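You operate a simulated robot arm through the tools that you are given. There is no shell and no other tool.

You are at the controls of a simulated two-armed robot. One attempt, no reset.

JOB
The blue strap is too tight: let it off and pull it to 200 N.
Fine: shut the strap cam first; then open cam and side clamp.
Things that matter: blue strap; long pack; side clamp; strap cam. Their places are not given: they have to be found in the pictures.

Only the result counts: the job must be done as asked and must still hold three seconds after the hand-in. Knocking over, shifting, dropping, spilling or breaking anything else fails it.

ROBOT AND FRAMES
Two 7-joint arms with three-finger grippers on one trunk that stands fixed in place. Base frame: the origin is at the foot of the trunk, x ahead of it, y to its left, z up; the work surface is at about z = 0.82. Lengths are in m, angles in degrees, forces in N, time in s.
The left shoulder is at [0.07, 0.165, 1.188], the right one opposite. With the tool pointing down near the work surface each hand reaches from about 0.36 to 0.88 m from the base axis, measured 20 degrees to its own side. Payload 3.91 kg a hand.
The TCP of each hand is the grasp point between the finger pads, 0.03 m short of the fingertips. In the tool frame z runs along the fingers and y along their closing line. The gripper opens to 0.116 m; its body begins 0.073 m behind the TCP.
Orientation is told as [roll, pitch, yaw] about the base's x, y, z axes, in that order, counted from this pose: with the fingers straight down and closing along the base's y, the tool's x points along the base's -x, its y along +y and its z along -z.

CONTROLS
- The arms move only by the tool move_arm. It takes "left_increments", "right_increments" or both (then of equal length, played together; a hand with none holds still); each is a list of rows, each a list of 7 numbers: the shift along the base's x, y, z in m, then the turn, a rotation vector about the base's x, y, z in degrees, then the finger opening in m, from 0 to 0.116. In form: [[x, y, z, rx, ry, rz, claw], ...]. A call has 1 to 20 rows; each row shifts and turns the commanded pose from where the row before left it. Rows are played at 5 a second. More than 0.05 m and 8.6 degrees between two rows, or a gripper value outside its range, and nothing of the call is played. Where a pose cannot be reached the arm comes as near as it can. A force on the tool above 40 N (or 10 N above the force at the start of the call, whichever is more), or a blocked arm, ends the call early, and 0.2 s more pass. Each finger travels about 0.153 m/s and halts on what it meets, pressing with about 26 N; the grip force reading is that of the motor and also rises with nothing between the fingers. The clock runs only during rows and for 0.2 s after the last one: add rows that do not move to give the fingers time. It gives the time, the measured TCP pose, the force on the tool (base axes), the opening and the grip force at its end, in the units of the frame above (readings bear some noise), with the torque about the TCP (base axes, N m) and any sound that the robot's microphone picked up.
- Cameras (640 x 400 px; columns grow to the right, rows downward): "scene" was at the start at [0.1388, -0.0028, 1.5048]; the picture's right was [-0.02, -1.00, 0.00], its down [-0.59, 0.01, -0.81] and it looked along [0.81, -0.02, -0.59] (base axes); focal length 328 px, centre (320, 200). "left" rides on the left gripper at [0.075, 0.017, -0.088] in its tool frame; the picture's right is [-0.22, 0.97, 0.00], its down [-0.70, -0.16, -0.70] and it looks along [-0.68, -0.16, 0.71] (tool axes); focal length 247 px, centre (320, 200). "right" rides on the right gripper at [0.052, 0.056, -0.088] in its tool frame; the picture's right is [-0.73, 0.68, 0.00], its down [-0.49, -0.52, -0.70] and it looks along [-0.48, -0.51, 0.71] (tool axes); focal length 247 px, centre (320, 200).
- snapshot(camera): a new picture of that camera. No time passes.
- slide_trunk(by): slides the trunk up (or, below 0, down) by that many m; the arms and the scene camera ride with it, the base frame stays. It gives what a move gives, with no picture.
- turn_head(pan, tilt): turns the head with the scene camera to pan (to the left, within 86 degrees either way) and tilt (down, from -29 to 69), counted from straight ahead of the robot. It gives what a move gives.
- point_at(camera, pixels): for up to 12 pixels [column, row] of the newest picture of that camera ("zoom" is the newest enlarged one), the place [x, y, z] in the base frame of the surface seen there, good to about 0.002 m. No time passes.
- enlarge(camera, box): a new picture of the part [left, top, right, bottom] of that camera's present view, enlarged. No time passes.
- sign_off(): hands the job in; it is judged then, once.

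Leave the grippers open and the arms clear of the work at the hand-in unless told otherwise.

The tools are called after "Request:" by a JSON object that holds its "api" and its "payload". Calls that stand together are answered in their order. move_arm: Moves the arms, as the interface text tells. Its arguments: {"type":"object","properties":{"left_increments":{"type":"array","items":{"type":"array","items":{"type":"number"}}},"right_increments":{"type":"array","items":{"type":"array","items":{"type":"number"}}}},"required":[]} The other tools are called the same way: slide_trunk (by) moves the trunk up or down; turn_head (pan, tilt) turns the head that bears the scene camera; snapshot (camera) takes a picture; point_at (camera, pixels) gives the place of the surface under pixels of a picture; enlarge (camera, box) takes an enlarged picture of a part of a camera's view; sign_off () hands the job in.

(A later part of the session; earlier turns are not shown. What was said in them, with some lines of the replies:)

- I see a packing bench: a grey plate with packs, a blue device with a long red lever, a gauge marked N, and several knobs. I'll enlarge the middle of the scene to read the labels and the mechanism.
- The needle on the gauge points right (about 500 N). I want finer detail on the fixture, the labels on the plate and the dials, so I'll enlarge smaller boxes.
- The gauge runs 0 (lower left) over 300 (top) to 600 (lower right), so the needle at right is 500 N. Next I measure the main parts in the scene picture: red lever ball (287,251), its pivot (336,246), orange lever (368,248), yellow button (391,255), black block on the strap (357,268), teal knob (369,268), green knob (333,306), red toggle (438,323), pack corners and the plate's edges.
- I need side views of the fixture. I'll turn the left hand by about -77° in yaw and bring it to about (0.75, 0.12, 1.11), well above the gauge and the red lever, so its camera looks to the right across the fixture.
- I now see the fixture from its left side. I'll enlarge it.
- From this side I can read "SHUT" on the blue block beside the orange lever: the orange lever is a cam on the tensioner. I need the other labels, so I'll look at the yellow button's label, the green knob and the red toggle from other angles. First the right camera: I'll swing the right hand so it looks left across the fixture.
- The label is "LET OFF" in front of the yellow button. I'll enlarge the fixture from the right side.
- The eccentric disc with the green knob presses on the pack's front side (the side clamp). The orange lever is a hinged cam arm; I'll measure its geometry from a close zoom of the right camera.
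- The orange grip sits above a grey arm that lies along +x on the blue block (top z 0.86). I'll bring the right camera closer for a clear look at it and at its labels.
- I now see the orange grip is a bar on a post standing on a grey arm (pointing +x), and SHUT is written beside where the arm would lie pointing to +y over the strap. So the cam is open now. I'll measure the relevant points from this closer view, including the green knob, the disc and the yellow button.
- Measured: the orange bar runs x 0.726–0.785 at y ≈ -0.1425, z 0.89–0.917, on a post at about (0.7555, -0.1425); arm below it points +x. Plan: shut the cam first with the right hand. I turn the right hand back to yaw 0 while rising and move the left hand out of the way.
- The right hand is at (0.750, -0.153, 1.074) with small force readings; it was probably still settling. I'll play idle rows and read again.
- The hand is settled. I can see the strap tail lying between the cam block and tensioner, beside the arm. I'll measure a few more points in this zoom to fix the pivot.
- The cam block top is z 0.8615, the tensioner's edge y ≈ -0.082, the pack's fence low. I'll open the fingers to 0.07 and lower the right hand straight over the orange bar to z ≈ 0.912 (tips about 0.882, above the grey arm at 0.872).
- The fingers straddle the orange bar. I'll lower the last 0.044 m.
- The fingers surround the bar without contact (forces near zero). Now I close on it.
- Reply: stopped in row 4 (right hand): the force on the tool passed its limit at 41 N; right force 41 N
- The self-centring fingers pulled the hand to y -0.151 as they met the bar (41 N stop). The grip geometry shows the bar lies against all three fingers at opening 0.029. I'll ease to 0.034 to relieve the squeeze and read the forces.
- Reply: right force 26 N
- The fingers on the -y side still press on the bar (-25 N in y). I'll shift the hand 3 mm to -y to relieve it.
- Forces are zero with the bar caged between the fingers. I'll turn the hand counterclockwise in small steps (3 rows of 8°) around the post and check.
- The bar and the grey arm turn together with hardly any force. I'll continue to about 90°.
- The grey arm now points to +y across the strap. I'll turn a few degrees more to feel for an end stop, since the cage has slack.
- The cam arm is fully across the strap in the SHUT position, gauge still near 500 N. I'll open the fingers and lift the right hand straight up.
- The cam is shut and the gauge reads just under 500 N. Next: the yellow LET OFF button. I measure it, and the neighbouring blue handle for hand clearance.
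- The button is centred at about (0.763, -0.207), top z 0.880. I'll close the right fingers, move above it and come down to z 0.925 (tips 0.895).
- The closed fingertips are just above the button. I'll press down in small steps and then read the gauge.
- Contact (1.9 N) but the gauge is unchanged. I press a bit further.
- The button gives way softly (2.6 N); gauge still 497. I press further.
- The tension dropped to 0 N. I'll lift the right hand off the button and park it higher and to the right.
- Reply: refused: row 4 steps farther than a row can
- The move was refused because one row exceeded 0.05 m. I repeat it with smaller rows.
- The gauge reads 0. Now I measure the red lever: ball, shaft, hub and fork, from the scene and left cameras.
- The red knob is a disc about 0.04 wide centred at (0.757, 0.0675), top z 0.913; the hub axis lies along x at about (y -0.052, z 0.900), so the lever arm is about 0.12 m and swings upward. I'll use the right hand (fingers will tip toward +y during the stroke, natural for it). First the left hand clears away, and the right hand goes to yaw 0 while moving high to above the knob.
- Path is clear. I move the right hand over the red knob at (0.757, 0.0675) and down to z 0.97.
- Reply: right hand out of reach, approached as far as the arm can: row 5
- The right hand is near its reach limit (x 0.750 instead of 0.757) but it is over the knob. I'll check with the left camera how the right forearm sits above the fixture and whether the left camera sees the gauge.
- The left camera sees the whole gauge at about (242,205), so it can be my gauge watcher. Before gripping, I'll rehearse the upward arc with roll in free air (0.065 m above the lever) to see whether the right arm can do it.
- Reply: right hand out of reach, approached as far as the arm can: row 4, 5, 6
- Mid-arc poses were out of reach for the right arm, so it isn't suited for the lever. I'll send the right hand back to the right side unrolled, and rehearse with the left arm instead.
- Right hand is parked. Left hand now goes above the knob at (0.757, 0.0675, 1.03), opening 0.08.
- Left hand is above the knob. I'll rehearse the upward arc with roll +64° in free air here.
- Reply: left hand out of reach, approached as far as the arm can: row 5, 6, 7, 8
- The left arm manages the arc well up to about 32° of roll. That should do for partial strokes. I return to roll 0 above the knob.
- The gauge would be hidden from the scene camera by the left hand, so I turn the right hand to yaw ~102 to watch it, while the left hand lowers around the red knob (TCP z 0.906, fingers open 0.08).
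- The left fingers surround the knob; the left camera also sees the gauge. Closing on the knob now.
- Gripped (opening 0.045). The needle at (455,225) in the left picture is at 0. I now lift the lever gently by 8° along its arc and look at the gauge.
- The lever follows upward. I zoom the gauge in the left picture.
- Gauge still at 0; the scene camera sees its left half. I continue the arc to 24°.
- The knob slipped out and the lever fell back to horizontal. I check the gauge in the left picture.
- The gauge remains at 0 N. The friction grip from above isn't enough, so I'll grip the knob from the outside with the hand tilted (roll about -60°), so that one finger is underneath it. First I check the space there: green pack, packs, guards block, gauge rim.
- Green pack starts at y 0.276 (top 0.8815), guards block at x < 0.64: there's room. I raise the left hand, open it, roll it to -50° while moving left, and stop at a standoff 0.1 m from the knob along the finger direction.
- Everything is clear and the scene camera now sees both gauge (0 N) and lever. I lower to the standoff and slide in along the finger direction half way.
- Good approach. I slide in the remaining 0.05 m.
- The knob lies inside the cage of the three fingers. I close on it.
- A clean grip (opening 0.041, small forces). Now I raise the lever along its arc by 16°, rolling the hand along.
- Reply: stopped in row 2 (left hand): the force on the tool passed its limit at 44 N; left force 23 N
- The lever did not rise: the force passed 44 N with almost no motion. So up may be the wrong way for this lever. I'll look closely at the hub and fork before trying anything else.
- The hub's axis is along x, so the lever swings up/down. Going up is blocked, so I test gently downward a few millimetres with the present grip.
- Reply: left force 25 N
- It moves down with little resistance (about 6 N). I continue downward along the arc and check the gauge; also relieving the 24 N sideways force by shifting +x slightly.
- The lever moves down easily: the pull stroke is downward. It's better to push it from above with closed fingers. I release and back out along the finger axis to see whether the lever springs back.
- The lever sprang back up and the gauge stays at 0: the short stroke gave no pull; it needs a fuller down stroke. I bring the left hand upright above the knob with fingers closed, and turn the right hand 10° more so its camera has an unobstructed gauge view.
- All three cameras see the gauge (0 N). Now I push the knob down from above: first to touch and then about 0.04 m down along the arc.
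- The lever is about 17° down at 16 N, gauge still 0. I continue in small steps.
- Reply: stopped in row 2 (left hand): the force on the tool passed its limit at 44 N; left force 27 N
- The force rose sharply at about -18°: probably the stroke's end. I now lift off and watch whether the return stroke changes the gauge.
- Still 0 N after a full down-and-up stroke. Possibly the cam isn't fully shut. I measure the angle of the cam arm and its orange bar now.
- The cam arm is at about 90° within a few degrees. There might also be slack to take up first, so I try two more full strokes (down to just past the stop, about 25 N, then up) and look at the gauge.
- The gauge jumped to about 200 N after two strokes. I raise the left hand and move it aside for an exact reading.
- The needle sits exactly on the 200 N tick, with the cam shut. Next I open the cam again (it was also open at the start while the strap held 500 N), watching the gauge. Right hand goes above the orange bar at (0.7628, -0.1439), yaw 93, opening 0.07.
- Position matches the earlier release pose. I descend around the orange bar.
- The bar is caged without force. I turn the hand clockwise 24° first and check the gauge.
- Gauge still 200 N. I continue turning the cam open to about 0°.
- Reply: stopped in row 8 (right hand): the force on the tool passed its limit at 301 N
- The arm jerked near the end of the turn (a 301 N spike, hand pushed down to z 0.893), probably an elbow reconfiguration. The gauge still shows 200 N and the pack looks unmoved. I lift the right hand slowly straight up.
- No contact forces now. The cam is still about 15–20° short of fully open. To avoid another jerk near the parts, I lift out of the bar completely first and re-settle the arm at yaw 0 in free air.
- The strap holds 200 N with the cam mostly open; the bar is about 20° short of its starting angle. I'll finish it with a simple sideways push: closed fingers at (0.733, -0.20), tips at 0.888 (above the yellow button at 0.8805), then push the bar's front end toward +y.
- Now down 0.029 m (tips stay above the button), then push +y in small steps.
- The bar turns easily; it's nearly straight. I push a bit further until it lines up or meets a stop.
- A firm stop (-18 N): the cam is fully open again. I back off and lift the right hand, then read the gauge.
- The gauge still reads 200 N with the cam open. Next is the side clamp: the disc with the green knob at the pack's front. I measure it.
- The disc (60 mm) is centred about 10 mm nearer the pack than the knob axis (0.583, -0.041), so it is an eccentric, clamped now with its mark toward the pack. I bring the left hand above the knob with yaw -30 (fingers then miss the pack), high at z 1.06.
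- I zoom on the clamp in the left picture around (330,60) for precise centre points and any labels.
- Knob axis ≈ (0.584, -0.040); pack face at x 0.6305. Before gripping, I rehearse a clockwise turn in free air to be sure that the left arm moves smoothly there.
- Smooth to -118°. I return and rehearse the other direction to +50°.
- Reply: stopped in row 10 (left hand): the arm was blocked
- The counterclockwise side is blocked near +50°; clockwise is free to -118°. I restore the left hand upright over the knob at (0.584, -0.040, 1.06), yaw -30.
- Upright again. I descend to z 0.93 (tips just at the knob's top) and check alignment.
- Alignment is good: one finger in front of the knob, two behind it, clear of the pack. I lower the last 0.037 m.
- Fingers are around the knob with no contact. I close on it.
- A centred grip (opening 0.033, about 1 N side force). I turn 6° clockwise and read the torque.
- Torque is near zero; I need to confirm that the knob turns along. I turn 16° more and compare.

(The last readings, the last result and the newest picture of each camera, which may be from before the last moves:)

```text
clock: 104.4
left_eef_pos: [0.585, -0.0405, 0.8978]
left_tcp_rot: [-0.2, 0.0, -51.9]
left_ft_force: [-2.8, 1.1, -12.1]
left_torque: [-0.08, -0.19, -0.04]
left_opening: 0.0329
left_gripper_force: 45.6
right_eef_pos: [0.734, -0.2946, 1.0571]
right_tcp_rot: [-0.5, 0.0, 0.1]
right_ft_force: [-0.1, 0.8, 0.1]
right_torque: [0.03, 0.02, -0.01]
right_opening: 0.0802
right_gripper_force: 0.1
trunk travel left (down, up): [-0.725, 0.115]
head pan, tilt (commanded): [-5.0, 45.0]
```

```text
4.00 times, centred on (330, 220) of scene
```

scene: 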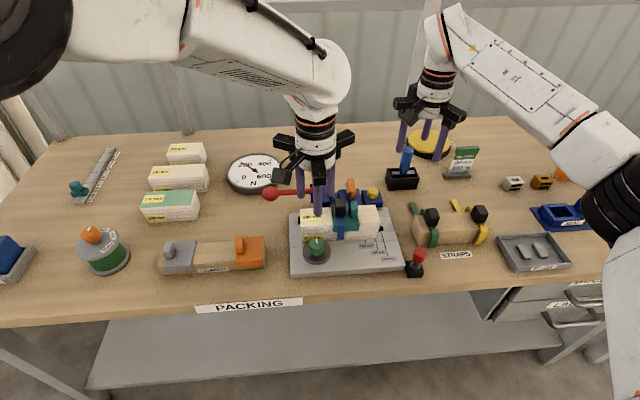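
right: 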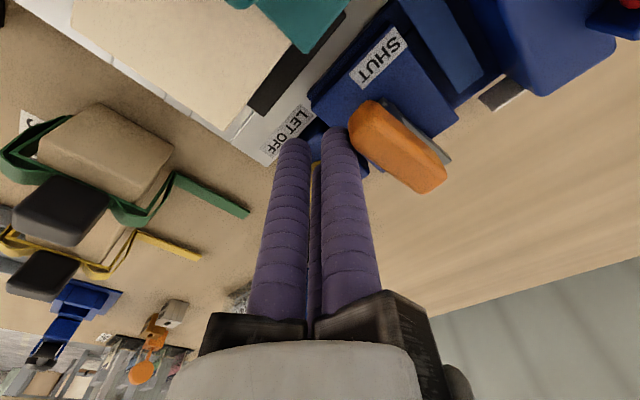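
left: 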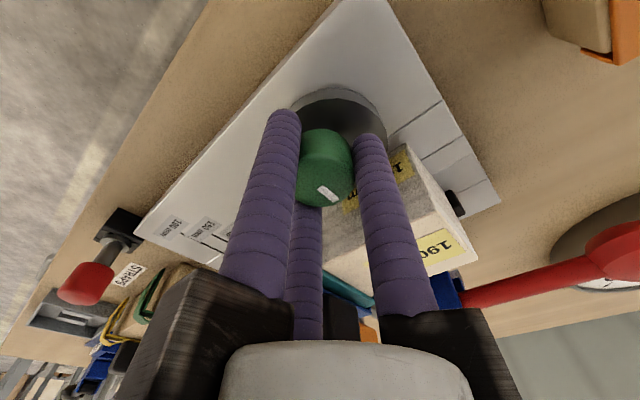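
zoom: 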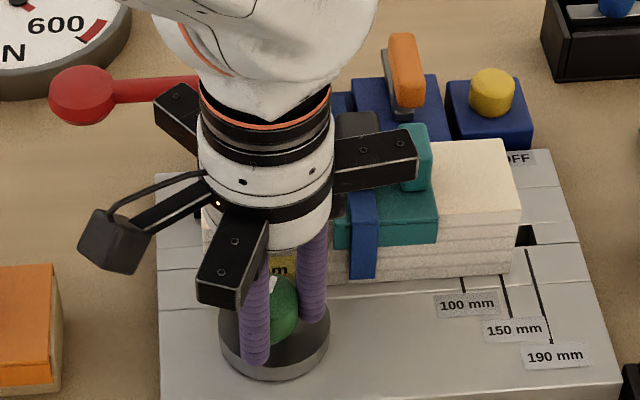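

The white mark stays fixed relative to the hand, so the knob and eccentric are turning, with little torque. I continue clockwise another 64°.

Request:
{"api": "move_arm", "payload": {"left_increments": [[0, 0, 0, 0, 0, -6, 0.02], [0, 0, 0, 0, 0, -6, 0.02], [0, 0, 0, 0, 0, -6, 0.02], [0, 0, 0, 0, 0, -6, 0.02], [0, 0, 0, 0, 0, -6, 0.02], [0, 0, 0, 0, 0, 0, 0.02]]}}

Request:
{"api": "enlarge", "payload": {"camera": "left", "box": [240, 60, 480, 260]}}

Request:
{"api": "enlarge", "payload": {"camera": "scene", "box": [270, 170, 390, 270]}}

```text
clock: 105.8
left_eef_pos: [0.5839, -0.0403, 0.897]
left_tcp_rot: [-0.2, 0.1, -81.8]
left_ft_force: [-8.5, 6.1, -22.0]
left_torque: [0.52, 0.27, -0.04]
left_opening: 0.0333
left_gripper_force: 45.2
right_eef_pos: [0.7346, -0.2931, 1.0567]
right_tcp_rot: [-0.5, 0.0, 0.1]
right_ft_force: [0.2, 0.6, 0.0]
right_torque: [0.02, 0.01, -0.05]
right_opening: 0.0801
right_gripper_force: 0.1
trunk travel left (down, up): [-0.725, 0.115]
head pan, tilt (commanded): [-5.0, 45.0]
```

```text
2.00 times, centred on (360, 160) of left
```

zoom: 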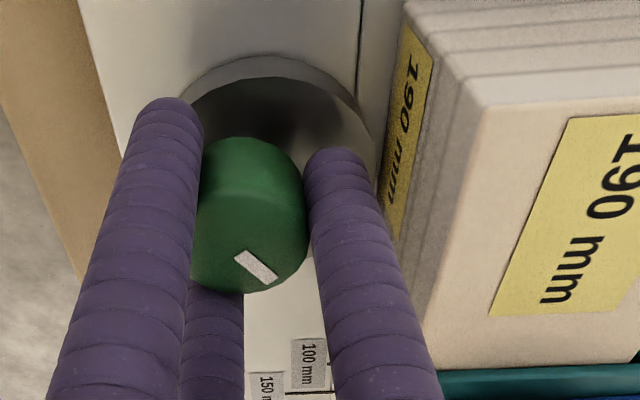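

```text
4.00 times, centred on (330, 220) of scene
```

zoom: 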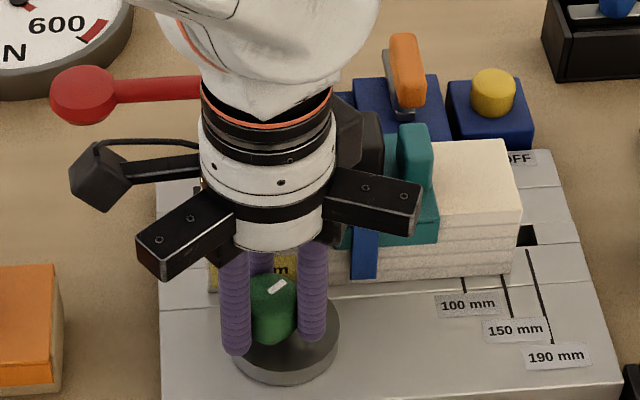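

The mark has turned about 52° and a gap opens between disc and pack. The grip pulls up with 22 N, so I ease down 3 mm while turning on.

Request:
{"api": "move_arm", "payload": {"left_increments": [[0, 0, -0.002, 0, 0, 0, 0.02], [0, 0, -0.001, 0, 0, -6, 0.02], [0, 0, 0, 0, 0, -6, 0.02], [0, 0, 0, 0, 0, -6, 0.02], [0, 0, 0, 0, 0, 0, 0.02]]}}

Request:
{"api": "enlarge", "payload": {"camera": "scene", "box": [270, 170, 390, 270]}}

```text
clock: 107.0
left_eef_pos: [0.5852, -0.0396, 0.8962]
left_tcp_rot: [0.1, -0.2, -99.7]
left_ft_force: [-6.7, 7.3, 12.4]
left_torque: [-0.12, 0.47, 0.02]
left_opening: 0.0334
left_gripper_force: 45.3
right_eef_pos: [0.7321, -0.2927, 1.0603]
right_tcp_rot: [-0.5, -0.3, 0.1]
right_ft_force: [-0.1, 0.4, -0.2]
right_torque: [0.02, 0.0, 0.04]
right_opening: 0.0802
right_gripper_force: 0.1
trunk travel left (down, up): [-0.725, 0.115]
head pan, tilt (commanded): [-5.0, 45.0]
```

```text
4.00 times, centred on (330, 220) of scene
```

zoom: 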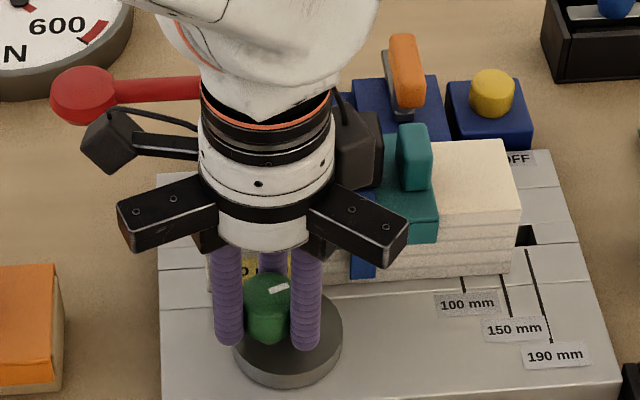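

Request:
{"api": "move_arm", "payload": {"left_increments": [[0, 0, 0.001, 0, 0, -6, 0.02], [0, 0, 0, 0, 0, -6, 0.02], [0, 0, 0, 0, 0, -6, 0.02], [0, 0, 0, 0, 0, 0, 0.02]]}}

Request:
{"api": "enlarge", "payload": {"camera": "scene", "box": [270, 170, 390, 270]}}

Request:
{"api": "snapshot", "payload": {"camera": "left"}}

```text
clock: 108.0
left_eef_pos: [0.5838, -0.0394, 0.8977]
left_tcp_rot: [0.0, -0.1, -117.8]
left_ft_force: [3.1, 4.8, 15.1]
left_torque: [-0.41, -0.2, -0.04]
left_opening: 0.0332
left_gripper_force: 45.0
right_eef_pos: [0.7326, -0.2934, 1.0598]
right_tcp_rot: [-0.4, -0.1, 0.1]
right_ft_force: [0.6, -0.2, -0.3]
right_torque: [0.01, -0.02, 0.01]
right_opening: 0.0801
right_gripper_force: 0.1
trunk travel left (down, up): [-0.725, 0.115]
head pan, tilt (commanded): [-5.0, 45.0]
```

```text
4.00 times, centred on (330, 220) of scene
```

zoom: 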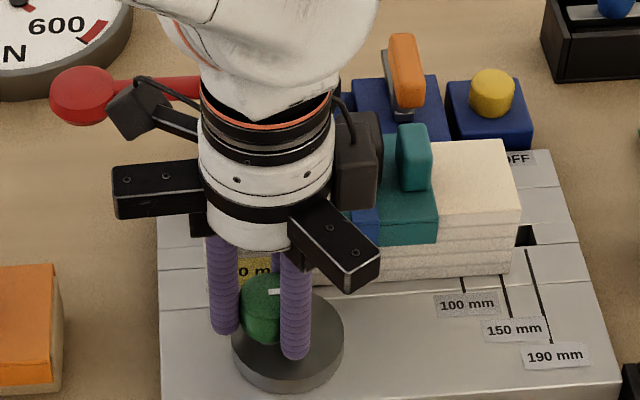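

```text
taken
```

left: 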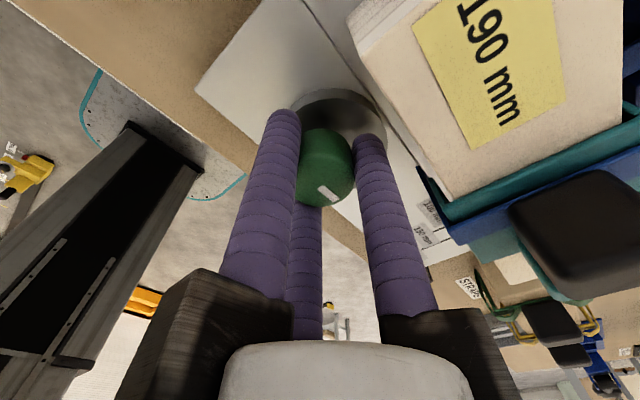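

The knob has now turned about 88°, no stop felt. One of the hand's rails swung near the black block on the strap; I zoom in there to check clearance.

Request:
{"api": "enlarge", "payload": {"camera": "scene", "box": [310, 180, 370, 230]}}

Request:
{"api": "enlarge", "payload": {"camera": "scene", "box": [300, 210, 360, 270]}}

Request:
{"api": "snapshot", "payload": {"camera": "right"}}

```text
8.00 times, centred on (340, 205) of scene
```

zoom: 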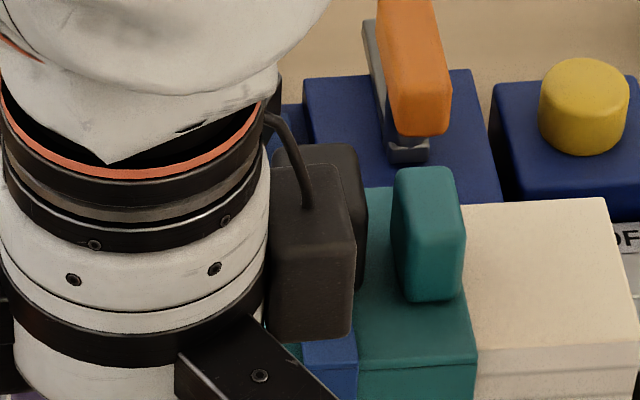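

```text
6.67 times, centred on (330, 240) of scene
```

zoom: 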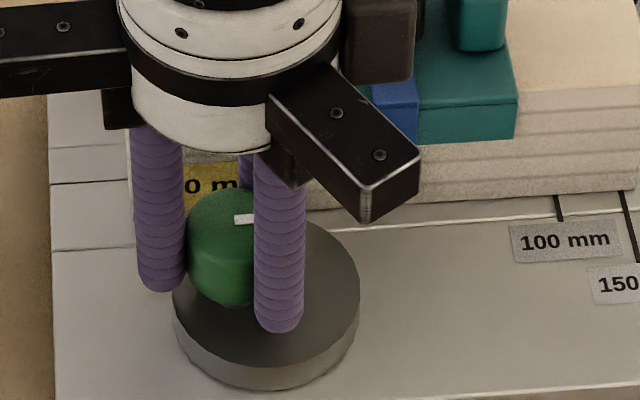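

```text
taken
```

right: 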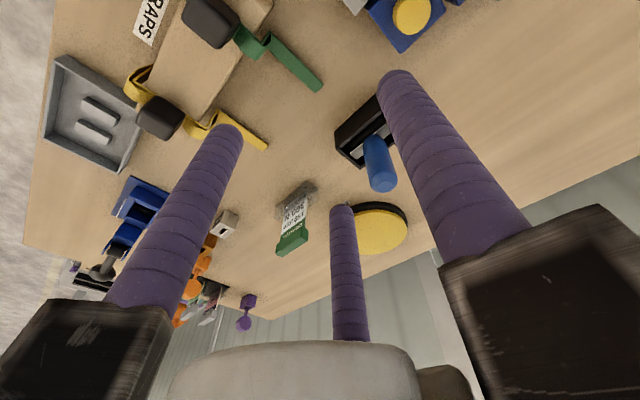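

A cable box of the left hand hangs near the black strap block. I check the distances of both.

Request:
{"api": "snapshot", "payload": {"camera": "scene"}}

Request:
{"api": "point_at", "payload": {"camera": "scene", "pixels": [[346, 206], [349, 213], [349, 219], [343, 215], [352, 215], [353, 202], [350, 199], [347, 199], [354, 208]]}}

```text
taken
```

scene: 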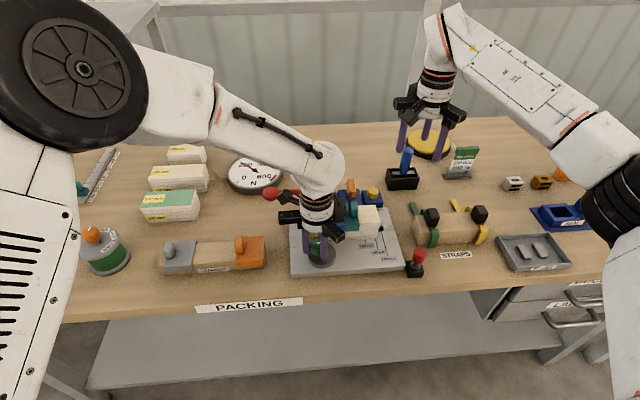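

```text
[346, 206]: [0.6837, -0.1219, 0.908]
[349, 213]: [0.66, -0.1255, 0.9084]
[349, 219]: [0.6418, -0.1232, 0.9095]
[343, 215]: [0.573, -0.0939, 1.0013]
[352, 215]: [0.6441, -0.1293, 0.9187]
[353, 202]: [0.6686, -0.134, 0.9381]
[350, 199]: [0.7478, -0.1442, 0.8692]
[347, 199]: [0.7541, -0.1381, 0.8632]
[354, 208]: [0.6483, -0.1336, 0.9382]
```

Request:
{"api": "point_at", "payload": {"camera": "scene", "pixels": [[338, 211], [339, 220], [336, 206], [342, 214], [343, 200], [344, 203], [345, 206], [341, 199], [344, 210]]}}

```text
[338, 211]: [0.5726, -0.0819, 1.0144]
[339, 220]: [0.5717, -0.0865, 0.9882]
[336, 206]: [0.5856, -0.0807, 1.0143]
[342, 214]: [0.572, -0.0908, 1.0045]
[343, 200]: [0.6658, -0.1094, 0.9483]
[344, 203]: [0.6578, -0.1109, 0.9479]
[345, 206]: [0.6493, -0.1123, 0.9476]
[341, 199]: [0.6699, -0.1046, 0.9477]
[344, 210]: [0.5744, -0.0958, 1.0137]
```

No contact there (the cable box is 0.07 m away). I turn the knob another 8° to see whether a stop exists near 90°.

Request:
{"api": "move_arm", "payload": {"left_increments": [[0, 0, -0.001, 0, 0, -4, 0.02], [0, 0, 0, 0, 0, -4, 0.02], [0, 0, 0, 0, 0, 0, 0.02]]}}

Request:
{"api": "enlarge", "payload": {"camera": "scene", "box": [300, 210, 360, 270]}}

Request:
{"api": "enlarge", "payload": {"camera": "left", "box": [240, 60, 480, 260]}}

```text
clock: 108.8
left_eef_pos: [0.5851, -0.0397, 0.895]
left_tcp_rot: [0.0, -0.1, -125.7]
left_ft_force: [9.3, 2.7, 15.3]
left_torque: [-0.1, -0.26, 0.2]
left_opening: 0.0331
left_gripper_force: 45.1
right_eef_pos: [0.7323, -0.2942, 1.0579]
right_tcp_rot: [-0.5, -0.1, 0.1]
right_ft_force: [-0.8, 0.4, 0.0]
right_torque: [-0.03, 0.0, 0.01]
right_opening: 0.0799
right_gripper_force: 0.1
trunk travel left (down, up): [-0.725, 0.115]
head pan, tilt (commanded): [-5.0, 45.0]
```

```text
6.67 times, centred on (330, 240) of scene
```

zoom: 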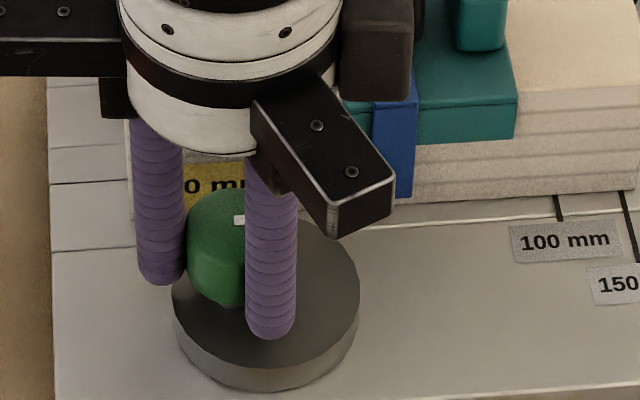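

```text
2.00 times, centred on (360, 160) of left
```

zoom: 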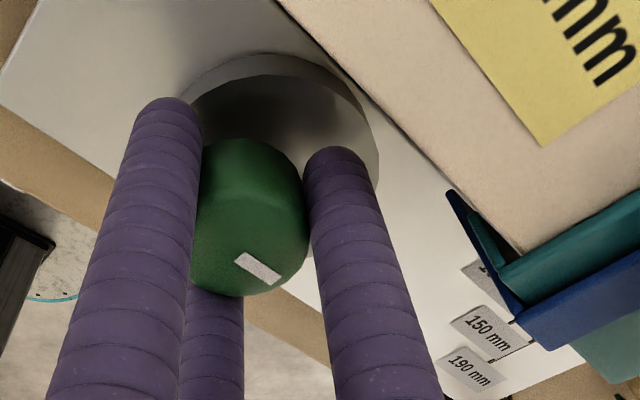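

There's a stop: the mark stayed at 90° (pointing to -y) while the fingers slipped, with torque 0.2 Nm. The side clamp is fully open. I release the knob and lift straight up.

Request:
{"api": "move_arm", "payload": {"left_increments": [[0, 0, 0.001, 0, 0, 2, 0.036], [0, 0, 0.001, 0, 0, 0, 0.046], [0, 0, 0, 0, 0, 0, 0.052], [0, 0, 0.015, 0, 0, 0, 0.052], [0, 0, 0.03, 0, 0, 0, 0.052], [0, 0, 0.04, 0, 0, 0, 0.052], [0, 0, 0.045, 0, 0, 0, 0.052], [0, 0, 0.045, 0, 0, 0, 0.052], [0, 0, 0, 0, 0, 0, 0.052]]}}

Request:
{"api": "snapshot", "payload": {"camera": "left"}}

Request:
{"api": "enlarge", "payload": {"camera": "scene", "box": [270, 170, 430, 280]}}

Request:
{"api": "enlarge", "payload": {"camera": "scene", "box": [220, 145, 290, 195]}}

```text
clock: 110.8
left_eef_pos: [0.5868, -0.0418, 1.0712]
left_tcp_rot: [-0.2, -0.2, -123.7]
left_ft_force: [1.0, 0.1, -0.2]
left_torque: [0.01, 0.02, 0.02]
left_opening: 0.0524
left_gripper_force: 0.0
right_eef_pos: [0.7335, -0.2934, 1.0581]
right_tcp_rot: [-0.5, 0.0, 0.2]
right_ft_force: [-0.2, -0.4, 0.1]
right_torque: [-0.03, 0.03, 0.0]
right_opening: 0.0801
right_gripper_force: 0.0
trunk travel left (down, up): [-0.725, 0.115]
head pan, tilt (commanded): [-5.0, 45.0]
```

```text
taken
```

left: 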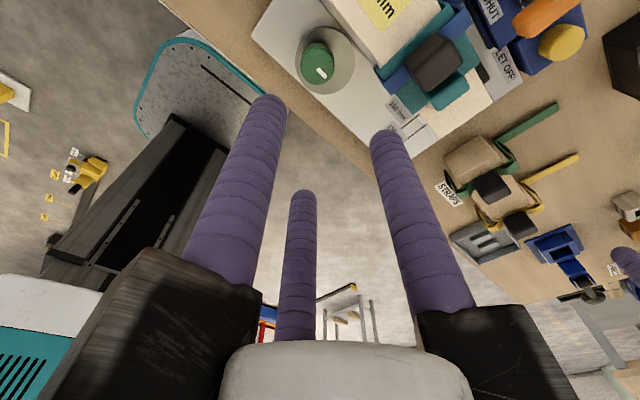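

```text
3.64 times, centred on (350, 225) of scene
```

zoom: 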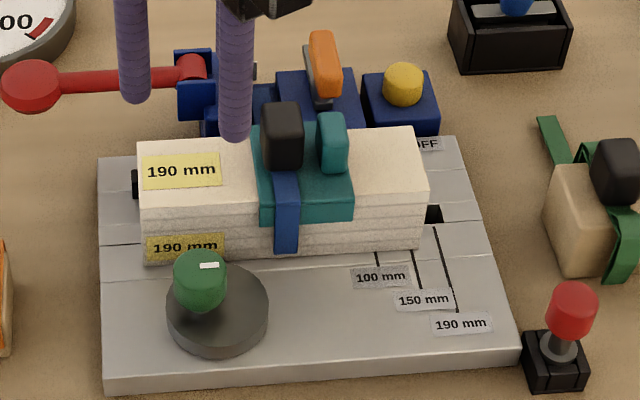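

```text
8.00 times, centred on (255, 170) of scene
```

zoom: 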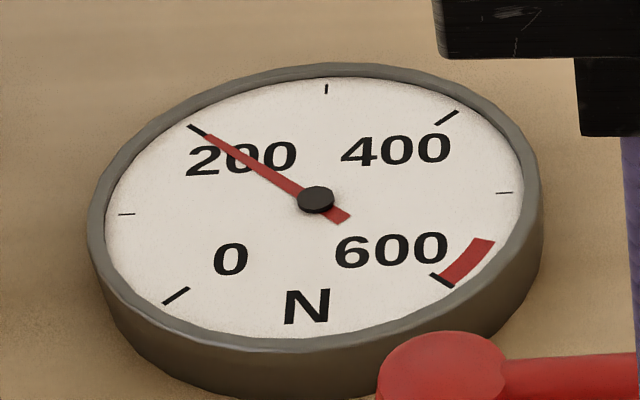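

Clamp open (mark at 90°), cam open, strap gauge steady at 200 N. Now I withdraw both arms to their starting places, grippers opened.

Request:
{"api": "move_arm", "payload": {"left_increments": [[0.0016, 0.005, 0.02, 0, 0, 8.2, 0.06], [0.0016, 0.015, 0.015, 0, 0, 8.2, 0.07], [0.0016, 0.018, 0.01, 0, 0, 8.2, 0.08], [0.0016, 0.018, 0.01, 0, 0, 8.2, 0.09], [0.0016, 0.018, 0.01, 0, 0, 8.2, 0.1], [0.0016, 0.018, 0.01, 0, 0, 8.2, 0.116], [0.0016, 0.018, 0.01, 0, 0, 8.2, 0.116], [0.0016, 0.018, 0.01, 0, 0, 8.2, 0.116], [0.0016, 0.018, 0.01, 0, 0, 8.2, 0.116], [0.0016, 0.018, 0.01, 0, 0, 8.2, 0.116], [0.0016, 0.018, 0.01, 0, 0, 8.2, 0.116], [0.0016, 0.018, 0.01, 0, 0, 8.2, 0.116], [0.0016, 0.018, 0, 0, 0, 8.2, 0.116], [0.0016, 0.018, 0, 0, 0, 8.2, 0.116], [0.0016, 0.016, 0, 0, 0, 8.2, 0.116], [0, 0, 0, 0, 0, 0, 0.116]], "right_increments": [[-0.003, -0.001, 0.0128, 0, 0, 0, 0.09], [-0.0062, -0.001, 0.0128, 0, 0, 0, 0.1], [-0.0062, -0.001, 0.0128, 0, 0, 0, 0.116], [-0.0062, -0.001, 0.0128, 0, 0, 0, 0.116], [-0.0062, -0.001, 0.0128, 0, 0, 0, 0.116], [-0.0062, -0.001, 0.0128, 0, 0, 0, 0.116], [-0.0062, -0.001, 0.0128, 0, 0, 0, 0.116], [-0.0062, -0.001, 0.0128, 0, 0, 0, 0.116], [-0.0062, -0.001, 0.0128, 0, 0, 0, 0.116], [-0.0062, -0.001, 0.0128, 0, 0, 0, 0.116], [-0.0062, -0.001, 0.0128, 0, 0, 0, 0.116], [-0.0062, -0.001, 0.0128, 0, 0, 0, 0.116], [-0.0062, -0.001, 0.0128, 0, 0, 0, 0.116], [-0.0062, -0.001, 0.0128, 0, 0, 0, 0.116], [-0.0062, -0.001, 0.0128, 0, 0, 0, 0.116], [0, 0, 0, 0, 0, 0, 0.116]]}}

Request:
{"api": "snapshot", "payload": {"camera": "scene"}}

Request:
{"api": "enlarge", "payload": {"camera": "scene", "box": [270, 170, 430, 280]}}

Request:
{"api": "enlarge", "payload": {"camera": "scene", "box": [220, 145, 290, 195]}}

```text
clock: 114.2
left_eef_pos: [0.6088, 0.2101, 1.2065]
left_tcp_rot: [-0.1, 0.0, -0.6]
left_ft_force: [0.3, 0.5, 0.0]
left_torque: [0.02, -0.02, -0.02]
left_opening: 0.1158
left_gripper_force: 0.1
right_eef_pos: [0.6441, -0.31, 1.2501]
right_tcp_rot: [-0.5, 0.1, 0.1]
right_ft_force: [0.8, -0.6, -0.1]
right_torque: [-0.03, 0.02, -0.04]
right_opening: 0.1159
right_gripper_force: 0.1
trunk travel left (down, up): [-0.725, 0.115]
head pan, tilt (commanded): [-5.0, 45.0]
```

```text
taken
```

scene: 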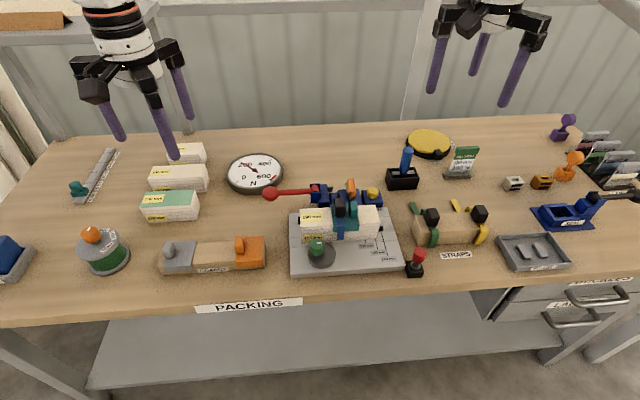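

```text
3.64 times, centred on (350, 225) of scene
```

zoom: 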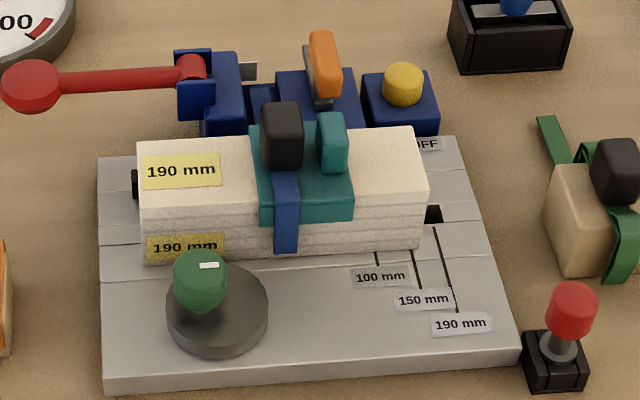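

```text
8.00 times, centred on (255, 170) of scene
```

zoom: 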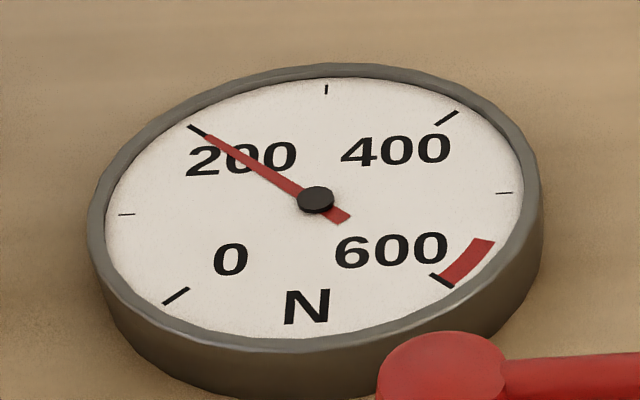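

Final check: gauge on 200 N, orange cam open at its stop, side clamp open, the pack, guard and every other object where they were, lever at rest, both hands clear and open. I hand the job in.

Request:
{"api": "sign_off", "payload": {}}

```text
The job is handed in.
```

I let the blue strap off from about 500 N to 0 and pulled it back up. The gauge needle sat on the 200 N tick when I handed in, with the cam and the side clamp both open.

I took your instruction as this order:

1. **Shut the cam:** I turned the orange strap cam over the strap to SHUT before touching the tension.
2. **Let off:** I pressed the yellow LET OFF button until the gauge fell to 0.
3. **Pull:** I pressed the red lever down in strokes. The first full stroke only took up slack, and two more brought the strap to 200 N.
4. **Open the cam:** I turned the cam back to its open stop, and the gauge held at 200 N.
5. **Open the side clamp:** I turned the green knob a quarter turn to its stop. The disc now stands clear of the long pack.

While I was opening the cam, the right arm jerked and the force on its hand spiked to about 300 N. I could see no damage or movement in the pictures afterwards: the pack, guard, plate and nearby objects looked as they had before.

Both arms are back near their starting places with the grippers open.
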